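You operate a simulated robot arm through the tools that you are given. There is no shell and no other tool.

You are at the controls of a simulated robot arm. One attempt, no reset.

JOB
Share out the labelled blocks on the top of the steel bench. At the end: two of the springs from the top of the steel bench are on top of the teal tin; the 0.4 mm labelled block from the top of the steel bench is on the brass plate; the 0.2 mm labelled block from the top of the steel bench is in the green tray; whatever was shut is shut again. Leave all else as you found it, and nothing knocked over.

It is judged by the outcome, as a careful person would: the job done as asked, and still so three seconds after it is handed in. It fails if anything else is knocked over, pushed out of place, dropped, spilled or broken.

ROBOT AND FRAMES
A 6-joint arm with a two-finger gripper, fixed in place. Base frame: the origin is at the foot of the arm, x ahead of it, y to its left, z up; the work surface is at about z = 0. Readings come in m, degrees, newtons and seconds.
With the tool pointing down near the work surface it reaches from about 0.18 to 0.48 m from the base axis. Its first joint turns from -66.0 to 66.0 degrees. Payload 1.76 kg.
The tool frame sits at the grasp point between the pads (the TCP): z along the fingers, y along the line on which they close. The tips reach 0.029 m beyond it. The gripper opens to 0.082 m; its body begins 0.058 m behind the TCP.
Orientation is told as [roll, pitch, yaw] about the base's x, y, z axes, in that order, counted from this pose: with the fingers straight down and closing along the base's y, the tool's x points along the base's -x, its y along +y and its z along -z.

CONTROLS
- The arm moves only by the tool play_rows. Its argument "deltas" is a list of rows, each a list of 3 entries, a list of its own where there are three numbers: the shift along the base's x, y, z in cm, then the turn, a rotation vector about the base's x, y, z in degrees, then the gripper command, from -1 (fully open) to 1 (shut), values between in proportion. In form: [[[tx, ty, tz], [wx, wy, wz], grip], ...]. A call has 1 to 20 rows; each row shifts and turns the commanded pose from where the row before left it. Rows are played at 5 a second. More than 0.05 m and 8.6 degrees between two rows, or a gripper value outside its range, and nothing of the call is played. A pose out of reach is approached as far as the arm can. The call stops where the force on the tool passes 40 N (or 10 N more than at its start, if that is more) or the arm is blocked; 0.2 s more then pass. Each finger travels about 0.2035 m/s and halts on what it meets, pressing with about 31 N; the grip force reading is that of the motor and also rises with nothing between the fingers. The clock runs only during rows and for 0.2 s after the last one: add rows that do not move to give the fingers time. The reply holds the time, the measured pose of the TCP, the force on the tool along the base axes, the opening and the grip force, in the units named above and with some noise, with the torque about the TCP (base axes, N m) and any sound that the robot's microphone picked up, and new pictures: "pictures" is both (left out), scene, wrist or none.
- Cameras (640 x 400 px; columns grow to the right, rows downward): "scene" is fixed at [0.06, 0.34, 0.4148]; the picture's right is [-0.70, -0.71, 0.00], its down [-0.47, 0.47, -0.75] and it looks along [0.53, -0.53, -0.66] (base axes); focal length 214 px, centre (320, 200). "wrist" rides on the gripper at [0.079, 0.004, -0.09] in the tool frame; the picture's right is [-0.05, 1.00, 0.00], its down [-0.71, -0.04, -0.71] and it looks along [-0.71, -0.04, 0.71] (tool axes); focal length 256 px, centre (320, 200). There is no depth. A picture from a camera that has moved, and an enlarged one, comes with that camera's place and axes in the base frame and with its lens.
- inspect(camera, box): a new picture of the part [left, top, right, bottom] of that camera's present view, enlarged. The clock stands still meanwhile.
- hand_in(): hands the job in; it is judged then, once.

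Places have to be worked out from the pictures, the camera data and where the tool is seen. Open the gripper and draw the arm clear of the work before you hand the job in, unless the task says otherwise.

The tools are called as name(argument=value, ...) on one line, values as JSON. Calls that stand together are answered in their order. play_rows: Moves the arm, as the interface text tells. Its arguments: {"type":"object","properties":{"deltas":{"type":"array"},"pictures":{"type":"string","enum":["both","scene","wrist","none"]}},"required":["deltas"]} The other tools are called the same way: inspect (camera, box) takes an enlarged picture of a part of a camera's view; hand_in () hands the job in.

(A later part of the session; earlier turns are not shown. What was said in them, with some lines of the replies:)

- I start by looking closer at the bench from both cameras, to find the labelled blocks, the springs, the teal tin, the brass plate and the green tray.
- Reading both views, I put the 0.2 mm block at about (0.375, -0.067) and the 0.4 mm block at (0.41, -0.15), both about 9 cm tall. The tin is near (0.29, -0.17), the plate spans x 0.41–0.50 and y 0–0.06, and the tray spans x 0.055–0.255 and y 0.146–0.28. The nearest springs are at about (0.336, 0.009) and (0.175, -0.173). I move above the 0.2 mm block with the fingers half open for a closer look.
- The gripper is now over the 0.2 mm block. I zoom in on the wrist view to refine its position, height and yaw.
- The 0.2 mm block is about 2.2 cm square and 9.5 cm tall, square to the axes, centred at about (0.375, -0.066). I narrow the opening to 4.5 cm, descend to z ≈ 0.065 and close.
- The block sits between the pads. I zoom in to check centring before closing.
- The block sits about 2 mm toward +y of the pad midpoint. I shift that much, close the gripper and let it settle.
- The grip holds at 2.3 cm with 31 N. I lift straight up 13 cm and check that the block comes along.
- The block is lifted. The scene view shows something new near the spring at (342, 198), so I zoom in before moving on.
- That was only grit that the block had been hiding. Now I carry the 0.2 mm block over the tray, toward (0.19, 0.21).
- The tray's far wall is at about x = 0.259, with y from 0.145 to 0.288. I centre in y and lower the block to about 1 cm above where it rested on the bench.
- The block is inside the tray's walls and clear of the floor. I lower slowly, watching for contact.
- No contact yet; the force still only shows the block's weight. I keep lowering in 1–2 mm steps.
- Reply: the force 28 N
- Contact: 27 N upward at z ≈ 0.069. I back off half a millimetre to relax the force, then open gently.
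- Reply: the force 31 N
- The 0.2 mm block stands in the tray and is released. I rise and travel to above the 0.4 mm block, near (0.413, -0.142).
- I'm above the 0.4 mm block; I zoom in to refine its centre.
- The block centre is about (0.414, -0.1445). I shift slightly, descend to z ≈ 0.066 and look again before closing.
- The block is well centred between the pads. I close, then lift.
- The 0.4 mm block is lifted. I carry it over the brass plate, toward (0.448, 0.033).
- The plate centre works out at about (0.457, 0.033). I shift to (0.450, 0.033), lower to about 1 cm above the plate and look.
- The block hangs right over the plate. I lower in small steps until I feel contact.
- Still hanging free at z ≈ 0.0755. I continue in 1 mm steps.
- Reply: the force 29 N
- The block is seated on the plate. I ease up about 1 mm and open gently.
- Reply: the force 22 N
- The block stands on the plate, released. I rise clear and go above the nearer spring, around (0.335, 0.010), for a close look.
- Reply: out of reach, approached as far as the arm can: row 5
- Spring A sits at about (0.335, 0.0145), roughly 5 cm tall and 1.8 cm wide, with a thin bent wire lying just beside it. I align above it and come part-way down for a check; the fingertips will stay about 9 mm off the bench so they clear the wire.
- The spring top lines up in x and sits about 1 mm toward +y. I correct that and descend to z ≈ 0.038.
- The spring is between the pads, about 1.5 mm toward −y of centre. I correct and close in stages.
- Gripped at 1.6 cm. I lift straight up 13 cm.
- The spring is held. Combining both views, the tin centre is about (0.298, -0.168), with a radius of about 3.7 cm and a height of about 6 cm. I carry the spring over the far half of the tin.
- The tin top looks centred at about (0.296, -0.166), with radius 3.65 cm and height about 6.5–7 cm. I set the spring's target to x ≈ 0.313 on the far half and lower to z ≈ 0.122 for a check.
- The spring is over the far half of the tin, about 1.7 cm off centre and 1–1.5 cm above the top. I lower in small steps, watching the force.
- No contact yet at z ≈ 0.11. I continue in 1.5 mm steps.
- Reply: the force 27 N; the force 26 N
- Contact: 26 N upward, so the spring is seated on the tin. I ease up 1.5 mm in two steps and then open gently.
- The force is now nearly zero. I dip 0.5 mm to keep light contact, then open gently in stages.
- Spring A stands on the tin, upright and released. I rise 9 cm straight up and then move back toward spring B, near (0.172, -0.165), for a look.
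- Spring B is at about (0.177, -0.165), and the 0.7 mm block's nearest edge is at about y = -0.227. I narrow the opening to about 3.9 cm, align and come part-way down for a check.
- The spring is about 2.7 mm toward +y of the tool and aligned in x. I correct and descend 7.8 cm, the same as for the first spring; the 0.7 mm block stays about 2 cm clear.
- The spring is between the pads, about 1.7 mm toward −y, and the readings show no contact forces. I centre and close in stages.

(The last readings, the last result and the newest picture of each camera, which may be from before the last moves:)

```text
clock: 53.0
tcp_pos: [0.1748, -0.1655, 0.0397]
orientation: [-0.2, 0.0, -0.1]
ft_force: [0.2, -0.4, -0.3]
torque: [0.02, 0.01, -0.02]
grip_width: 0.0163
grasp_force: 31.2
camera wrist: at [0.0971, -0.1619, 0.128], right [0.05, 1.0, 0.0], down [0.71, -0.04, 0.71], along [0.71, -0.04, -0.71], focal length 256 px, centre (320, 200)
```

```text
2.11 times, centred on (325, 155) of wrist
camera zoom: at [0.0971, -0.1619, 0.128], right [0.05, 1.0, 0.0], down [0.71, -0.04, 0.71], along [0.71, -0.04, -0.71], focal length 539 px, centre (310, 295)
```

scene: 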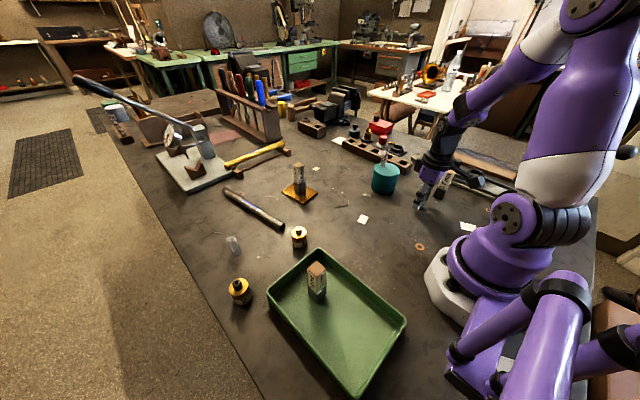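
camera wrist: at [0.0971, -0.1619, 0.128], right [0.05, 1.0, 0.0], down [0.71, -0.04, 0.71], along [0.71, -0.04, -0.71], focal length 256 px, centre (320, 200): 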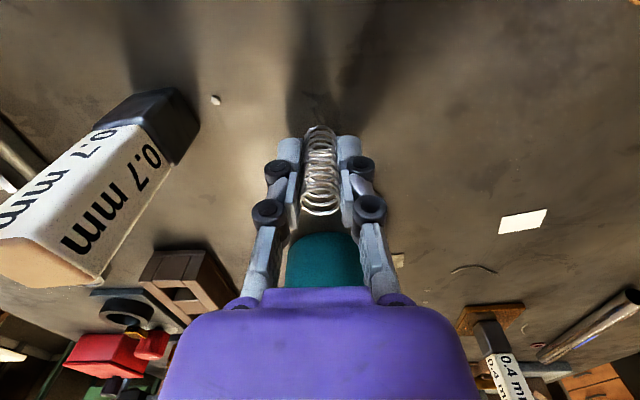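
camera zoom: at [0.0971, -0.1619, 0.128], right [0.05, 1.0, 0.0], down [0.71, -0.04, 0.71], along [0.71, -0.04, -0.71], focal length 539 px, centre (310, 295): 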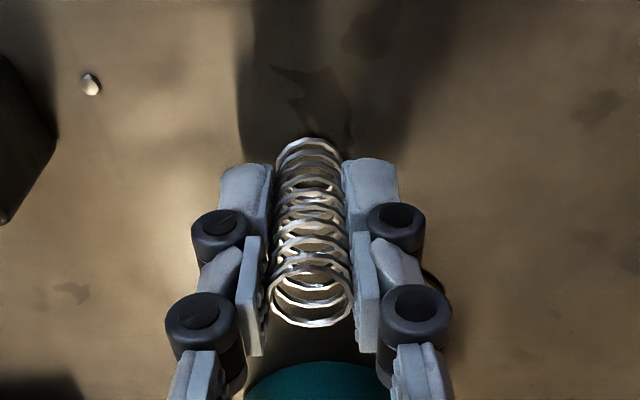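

Spring B is gripped at 1.63 cm. I lift 13.5 cm and move over the near half of the tin, toward x ≈ 0.279.

play_rows(deltas=[[[0, 0, 1], [0, 0, 0], 1], [[0, 0, 2.5], [0, 0, 0], 1], [[0, 0, 3], [0, 0, 0], 1], [[0, 0, 3], [0, 0, 0], 1], [[0, 0, 3], [0, 0, 0], 1], [[0, 0, 1], [0, 0, 0], 1], [[0, 0, 0], [0, 0, 0], 1]], pictures="both")

play_rows(deltas=[[[1.5, 0, 0], [0, 0, 0], 1], [[3, 0, 0], [0, 0, 0], 1], [[3, 0, 0], [0, 0, 0], 1], [[2.5, 0, 0], [0, 0, 0], 1], [[0, 0, 0], [0, 0, 0], 1]], pictures="both")

inspect(camera="wrist", box=[200, 0, 440, 200])

inspect(camera="scene", box=[340, 100, 460, 220])

```text
clock: 54.6
tcp_pos: [0.1755, -0.1655, 0.1738]
orientation: [0.0, -0.1, 0.1]
ft_force: [0.3, 0.3, 0.1]
torque: [0.0, 0.01, 0.01]
grip_width: 0.0162
grasp_force: 31.2
camera wrist: at [0.0972, -0.1619, 0.262], right [0.05, 1.0, 0.0], down [0.71, -0.04, 0.71], along [0.71, -0.04, -0.71], focal length 256 px, centre (320, 200)
```

scene: 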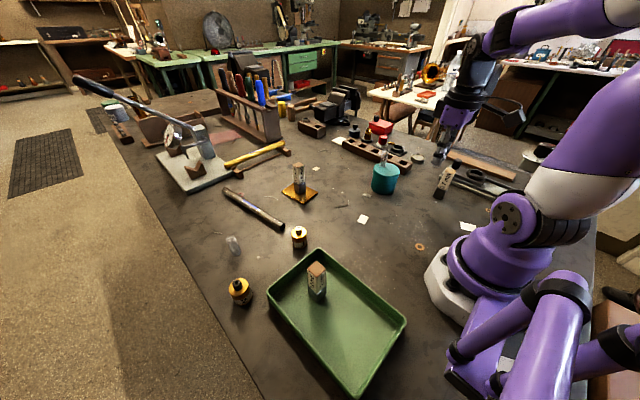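
wrist: 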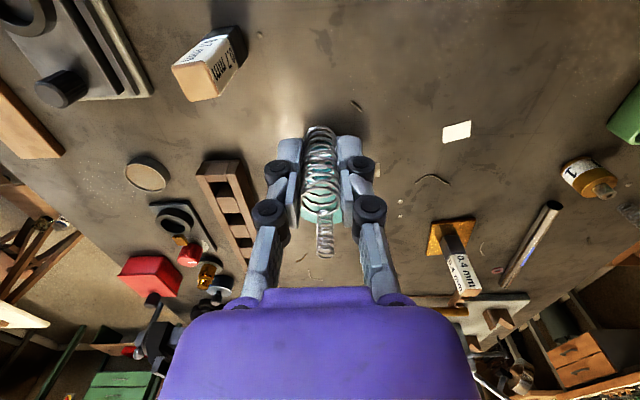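

```text
clock: 55.8
tcp_pos: [0.2749, -0.1666, 0.1736]
orientation: [-0.2, 0.0, 0.0]
ft_force: [0.3, 0.6, 0.6]
torque: [-0.02, 0.01, 0.0]
grip_width: 0.0164
grasp_force: 30.9
camera wrist: at [0.1966, -0.1632, 0.2619], right [0.05, 1.0, 0.0], down [0.71, -0.04, 0.71], along [0.71, -0.04, -0.71], focal length 256 px, centre (320, 200)
```

scene: 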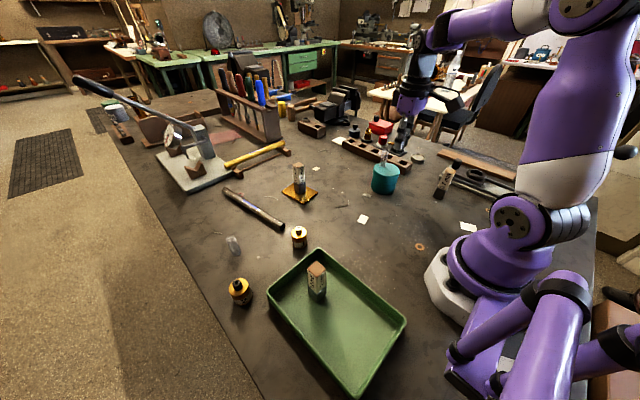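
wrist: 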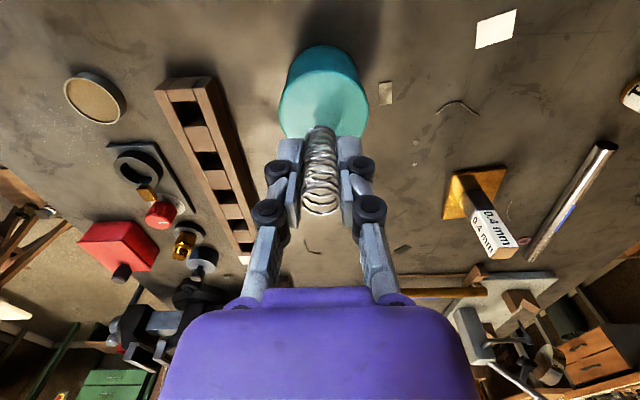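

```text
2.00 times, centred on (320, 100) of wrist
camera zoom: at [0.1966, -0.1632, 0.2619], right [0.05, 1.0, 0.0], down [0.71, -0.04, 0.71], along [0.71, -0.04, -0.71], focal length 512 px, centre (320, 400)
```

zoom: 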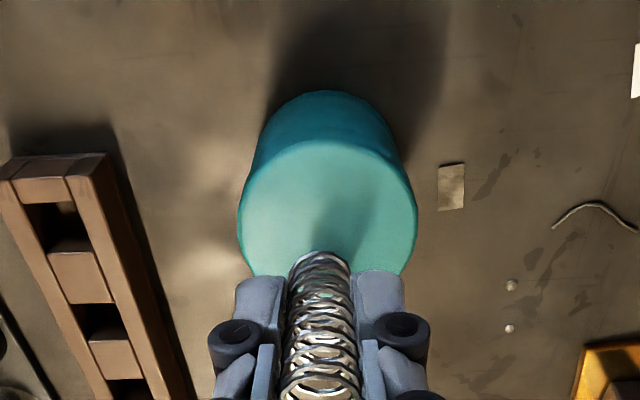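

```text
3.33 times, centred on (400, 160) of scene
camera zoom: at [0.06, 0.34, 0.4148], right [-0.7, -0.71, 0.0], down [-0.47, 0.47, -0.75], along [0.53, -0.53, -0.66], focal length 715 px, centre (53, 333)
```

zoom: 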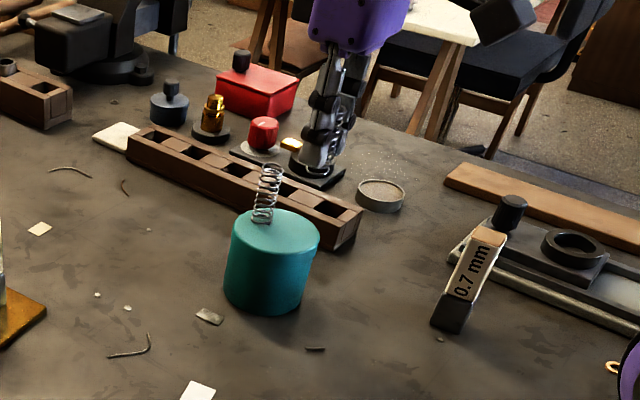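

The tin's near rim is at x ≈ 0.26. I set the target to x ≈ 0.279, which keeps the second spring 3.3 cm from the first, and lower to just above contact height.

play_rows(deltas=[[[0.35, 0, 0], [0, 0, 0], 1], [[0, 0, -2.0], [0, 0, 0], 1], [[0, 0, -2.0], [0, 0, 0], 1], [[0, 0, -1.5], [0, 0, 0], 1], [[0, 0, 0], [0, 0, 0], 1]], pictures="both")

inspect(camera="wrist", box=[200, 40, 440, 240])

inspect(camera="scene", box=[350, 120, 430, 200])

```text
clock: 57.0
tcp_pos: [0.2792, -0.1655, 0.1179]
orientation: [-0.1, 0.0, 0.0]
ft_force: [-0.3, -0.4, 0.2]
torque: [-0.01, -0.03, 0.0]
grip_width: 0.0164
grasp_force: 31.6
camera wrist: at [0.2002, -0.1618, 0.207], right [0.05, 1.0, 0.0], down [0.71, -0.04, 0.71], along [0.71, -0.04, -0.71], focal length 256 px, centre (320, 200)
```

scene: 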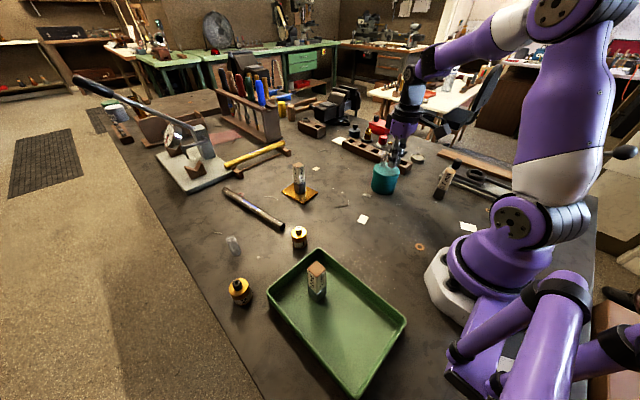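
wrist: 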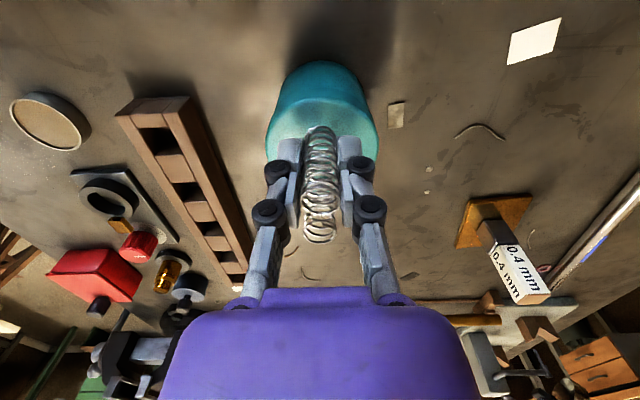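

```text
2.00 times, centred on (320, 140) of wrist
camera zoom: at [0.2002, -0.1618, 0.207], right [0.05, 1.0, 0.0], down [0.71, -0.04, 0.71], along [0.71, -0.04, -0.71], focal length 512 px, centre (320, 320)
```

zoom: 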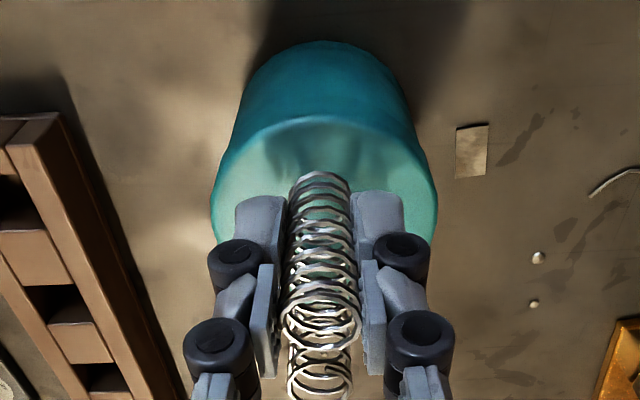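

```text
5.00 times, centred on (390, 160) of scene
camera zoom: at [0.06, 0.34, 0.4148], right [-0.7, -0.71, 0.0], down [-0.47, 0.47, -0.75], along [0.53, -0.53, -0.66], focal length 1072 px, centre (-30, 400)
```

zoom: 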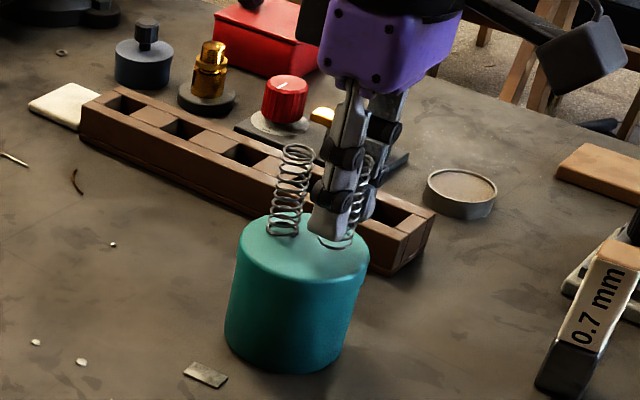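

Spring B hangs over the near half of the tin with a clear gap to spring A. I lower in small steps to contact.

play_rows(deltas=[[[0, 0, -0.4], [0, 0, 0], 1], [[0, 0, -0.2], [0, 0, 0], 1], [[0, 0, 0], [0, 0, 0], 1]], pictures="none")

play_rows(deltas=[[[0, 0, -0.15], [0, 0, 0], 1], [[0, 0, 0], [0, 0, 0], 1]], pictures="none")

```text
clock: 57.8
tcp_pos: [0.2784, -0.1653, 0.1118]
orientation: [0.0, 0.1, 0.1]
ft_force: [0.0, 0.7, -1.4]
torque: [-0.01, -0.01, -0.02]
grip_width: 0.0162
grasp_force: 30.9
```

```text
clock: 58.4
tcp_pos: [0.2788, -0.1646, 0.1112]
orientation: [-0.1, 0.0, 0.1]
ft_force: [-0.3, -0.4, -0.3]
torque: [-0.02, -0.03, 0.0]
grip_width: 0.0162
grasp_force: 31.1
```

No contact yet at z ≈ 0.111. I go on in 1 mm steps, one call at a time.

play_rows(deltas=[[[0, 0, -0.1], [0, 0, 0], 1], [[0, 0, 0], [0, 0, 0], 1]], pictures="none")

```text
clock: 59.0
tcp_pos: [0.279, -0.1662, 0.1114]
orientation: [-0.1, 0.0, 0.0]
ft_force: [0.4, 0.1, 0.3]
torque: [-0.01, -0.04, 0.01]
grip_width: 0.0164
grasp_force: 30.8
```

The spring is still free. Another 1 mm.

play_rows(deltas=[[[0, 0, -0.1], [0, 0, 0], 1], [[0, 0, 0], [0, 0, 0], 1]], pictures="none")

```text
clock: 59.6
tcp_pos: [0.2782, -0.1653, 0.1101]
orientation: [-0.2, 0.0, -0.1]
ft_force: [1.2, -0.2, 2.9]
torque: [-0.01, 0.0, 0.0]
grip_width: 0.0165
grasp_force: 30.5
```

Possibly the first touch at 2.9 N. I press half a millimetre more to confirm.

play_rows(deltas=[[[0, 0, -0.06], [0, 0, 0], 1], [[0, 0, 0], [0, 0, 0], 1]], pictures="both")

inspect(camera="scene", box=[350, 120, 430, 200])

inspect(camera="wrist", box=[200, 40, 440, 240])

```text
clock: 60.2
tcp_pos: [0.2793, -0.1667, 0.1094]
orientation: [-0.1, 0.0, 0.0]
ft_force: [-1.8, 0.7, 16.3]
torque: [0.03, 0.1, 0.04]
grip_width: 0.016
grasp_force: 31.1
camera wrist: at [0.2008, -0.1625, 0.1973], right [0.05, 1.0, 0.0], down [0.71, -0.04, 0.71], along [0.71, -0.04, -0.71], focal length 256 px, centre (320, 200)
```

scene: 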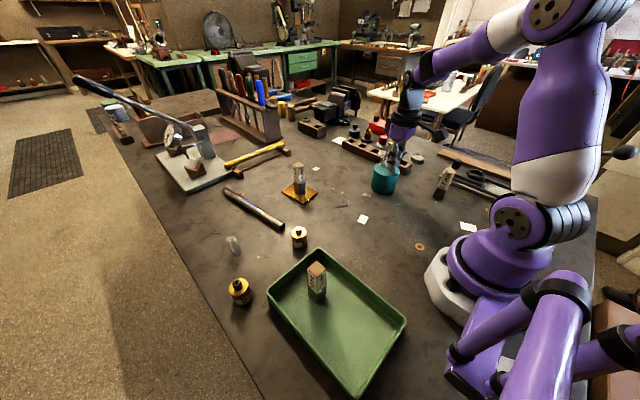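
wrist: 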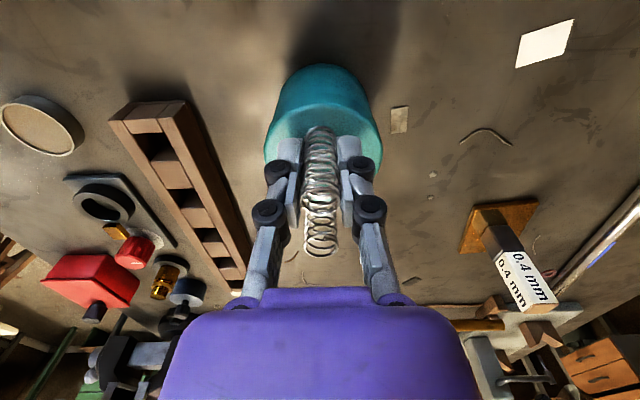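

```text
5.00 times, centred on (390, 160) of scene
camera zoom: at [0.0599, 0.34, 0.4147], right [-0.7, -0.71, 0.0], down [-0.47, 0.47, -0.75], along [0.53, -0.53, -0.66], focal length 1072 px, centre (-30, 400)
```

zoom: 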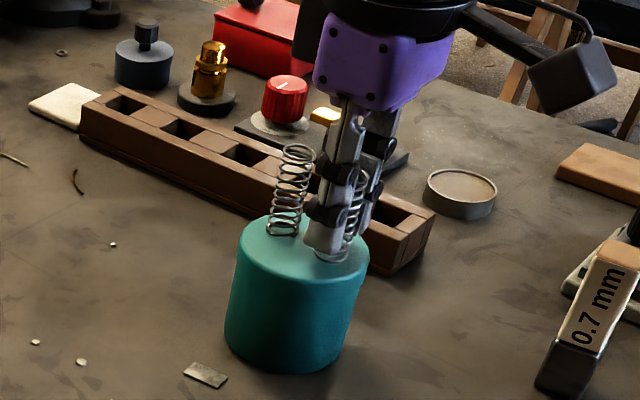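

```text
2.00 times, centred on (320, 140) of wrist
camera zoom: at [0.2008, -0.1625, 0.1973], right [0.05, 1.0, 0.0], down [0.71, -0.04, 0.71], along [0.71, -0.04, -0.71], focal length 512 px, centre (320, 320)
```

zoom: 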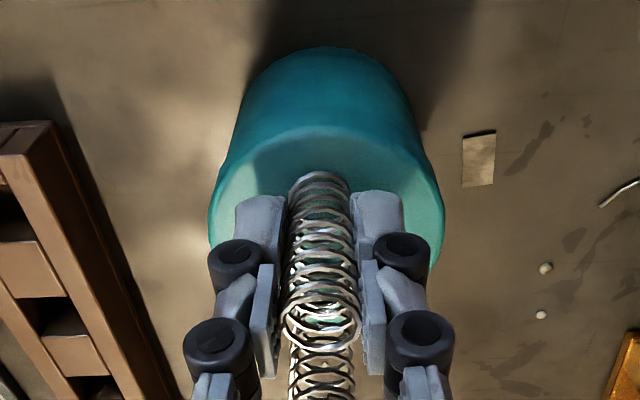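

Contact is confirmed at 16 N, and the spring sits on the tin. I ease up slightly and open slowly.

play_rows(deltas=[[[0, 0, 0.05], [0, 0, 0], 1], [[0, 0, 0], [0, 0, 0], 1]], pictures="none")

play_rows(deltas=[[[0, 0, 0], [0, 0, 0], 0.58], [[0, 0, 0], [0, 0, 0], 0.5], [[0, 0, 0], [0, 0, 0], 0.35], [[0, 0, 0], [0, 0, 0], 0.2], [[0, 0, 0], [0, 0, 0], 0.0], [[0, 0, 0], [0, 0, 0], 0.0]], pictures="both")

inspect(camera="scene", box=[350, 120, 430, 200])

inspect(camera="wrist", box=[200, 40, 440, 240])

```text
clock: 60.8
tcp_pos: [0.2792, -0.167, 0.1092]
orientation: [-0.1, 0.1, 0.0]
ft_force: [1.3, 0.0, 11.3]
torque: [0.01, -0.05, 0.01]
grip_width: 0.0163
grasp_force: 30.6
```

```text
clock: 62.2
tcp_pos: [0.2788, -0.1657, 0.1096]
orientation: [-0.2, 0.0, -0.1]
ft_force: [1.1, 0.1, 0.4]
torque: [-0.04, 0.03, 0.01]
grip_width: 0.041
grasp_force: 0.0
camera wrist: at [0.2006, -0.1626, 0.1973], right [0.05, 1.0, 0.0], down [0.71, -0.04, 0.71], along [0.71, -0.04, -0.71], focal length 256 px, centre (320, 200)
```

scene: 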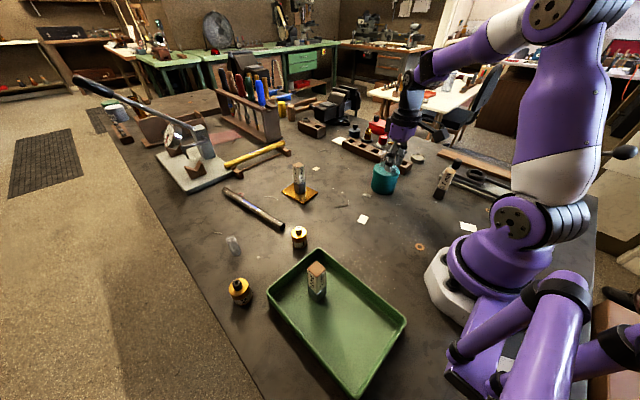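
wrist: 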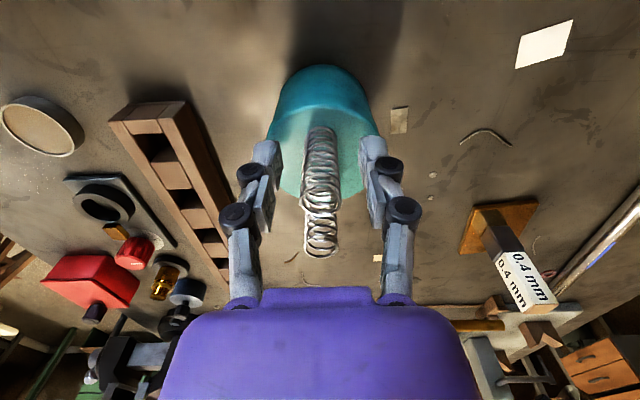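

```text
5.00 times, centred on (390, 160) of scene
camera zoom: at [0.06, 0.34, 0.4148], right [-0.7, -0.71, 0.0], down [-0.47, 0.47, -0.75], along [0.53, -0.53, -0.66], focal length 1072 px, centre (-30, 400)
```

zoom: 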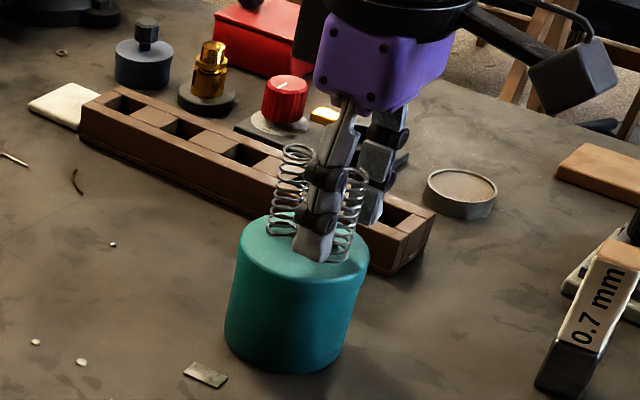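

```text
2.00 times, centred on (320, 140) of wrist
camera zoom: at [0.2006, -0.1626, 0.1973], right [0.05, 1.0, 0.0], down [0.71, -0.04, 0.71], along [0.71, -0.04, -0.71], focal length 512 px, centre (320, 320)
```

zoom: 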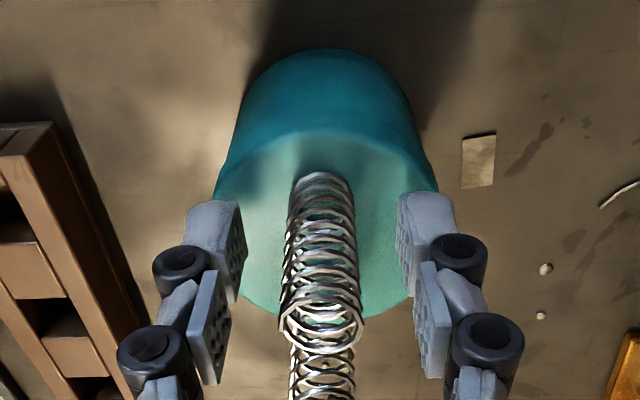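

Both springs stand on the tin and the pads are clear. I rise straight up and then open fully once well clear.

play_rows(deltas=[[[0, 0, 1], [0, 0, 0], 0.0], [[0, 0, 2], [0, 0, 0], 0.0], [[0, 0, 3], [0, 0, 0], 0.0], [[0, 0, 3], [0, 0, 0], 0.0], [[0, 0, 3], [0, 0, 0], 0.0], [[0, 0, 3], [0, 0, 0], -0.3], [[0, 0, 3], [0, 0, 0], -0.6], [[-1.0, 0, 1.5], [0, 0, 0], -1], [[-1.0, 0, 0], [0, 0, 0], -1], [[0, 0, 0], [0, 0, 0], -1]], pictures="both")

inspect(camera="scene", box=[320, 110, 480, 220])

inspect(camera="scene", box=[200, 140, 440, 330])

inspect(camera="wrist", box=[140, 0, 460, 200])

```text
clock: 64.4
tcp_pos: [0.2574, -0.1638, 0.3047]
orientation: [-0.1, 0.0, 0.0]
ft_force: [0.0, 0.1, 0.3]
torque: [0.03, 0.0, 0.02]
grip_width: 0.082
grasp_force: 0.0
camera wrist: at [0.1792, -0.1608, 0.3927], right [0.05, 1.0, 0.0], down [0.71, -0.04, 0.71], along [0.71, -0.04, -0.71], focal length 256 px, centre (320, 200)
```

scene: 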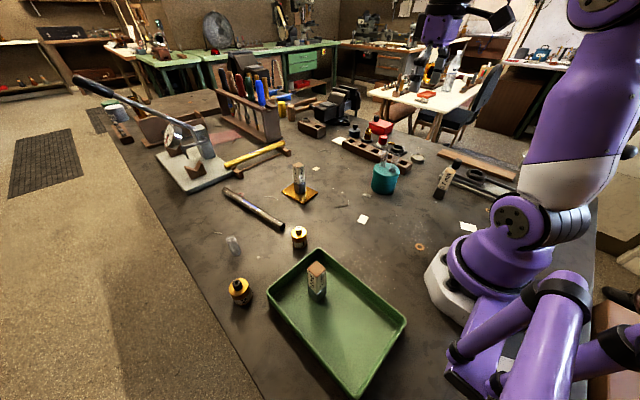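
wrist: 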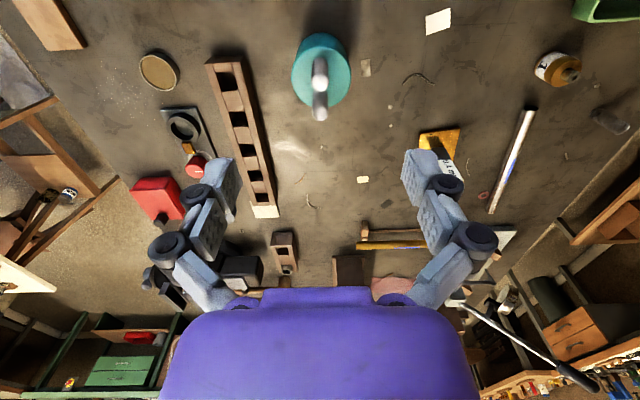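

```text
3.64 times, centred on (400, 165) of scene
camera zoom: at [0.06, 0.34, 0.4148], right [-0.7, -0.71, 0.0], down [-0.47, 0.47, -0.75], along [0.53, -0.53, -0.66], focal length 780 px, centre (29, 327)
```

zoom: 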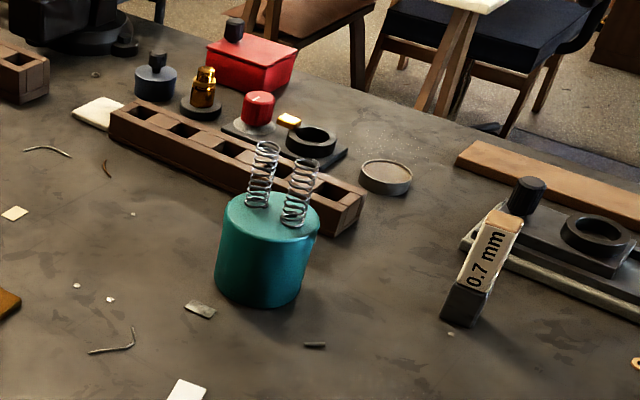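

```text
2.11 times, centred on (320, 235) of scene
camera zoom: at [0.06, 0.34, 0.4148], right [-0.7, -0.71, 0.0], down [-0.47, 0.47, -0.75], along [0.53, -0.53, -0.66], focal length 452 px, centre (320, 126)
```

zoom: 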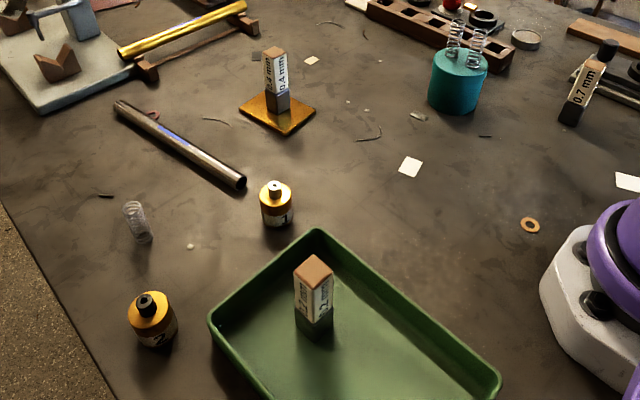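

```text
2.00 times, centred on (300, 100) of wrist
camera zoom: at [0.1792, -0.1608, 0.3927], right [0.05, 1.0, 0.0], down [0.71, -0.04, 0.71], along [0.71, -0.04, -0.71], focal length 512 px, centre (360, 400)
```

zoom: 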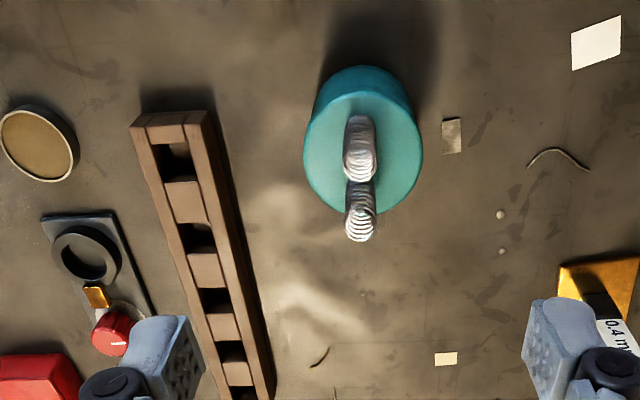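

Both springs stand on the teal tin, the 0.4 mm block is on the brass plate, and the 0.2 mm block is in the green tray. Everything else is where it was, nothing that was shut was opened, and the gripper is open and clear. I hand the job in.

hand_in()

```text
The job is handed in.
```

The job is handed in, and the last pictures before hand-in showed everything in place:

- **Springs:** two springs from the bench stand side by side on top of the teal tin. I used the one nearest the 0.2 mm block and the one nearest the 0.7 mm block.
- **0.4 mm block:** it stands upright on the brass plate.
- **0.2 mm block:** it stands upright in the green tray.
- **Everything else:** the 0.7 mm block, the third spring and the other items on the bench looked undisturbed, with nothing knocked over. I didn't open anything, so nothing needed shutting again.

The gripper was open and about 30 cm above the bench at hand-in.
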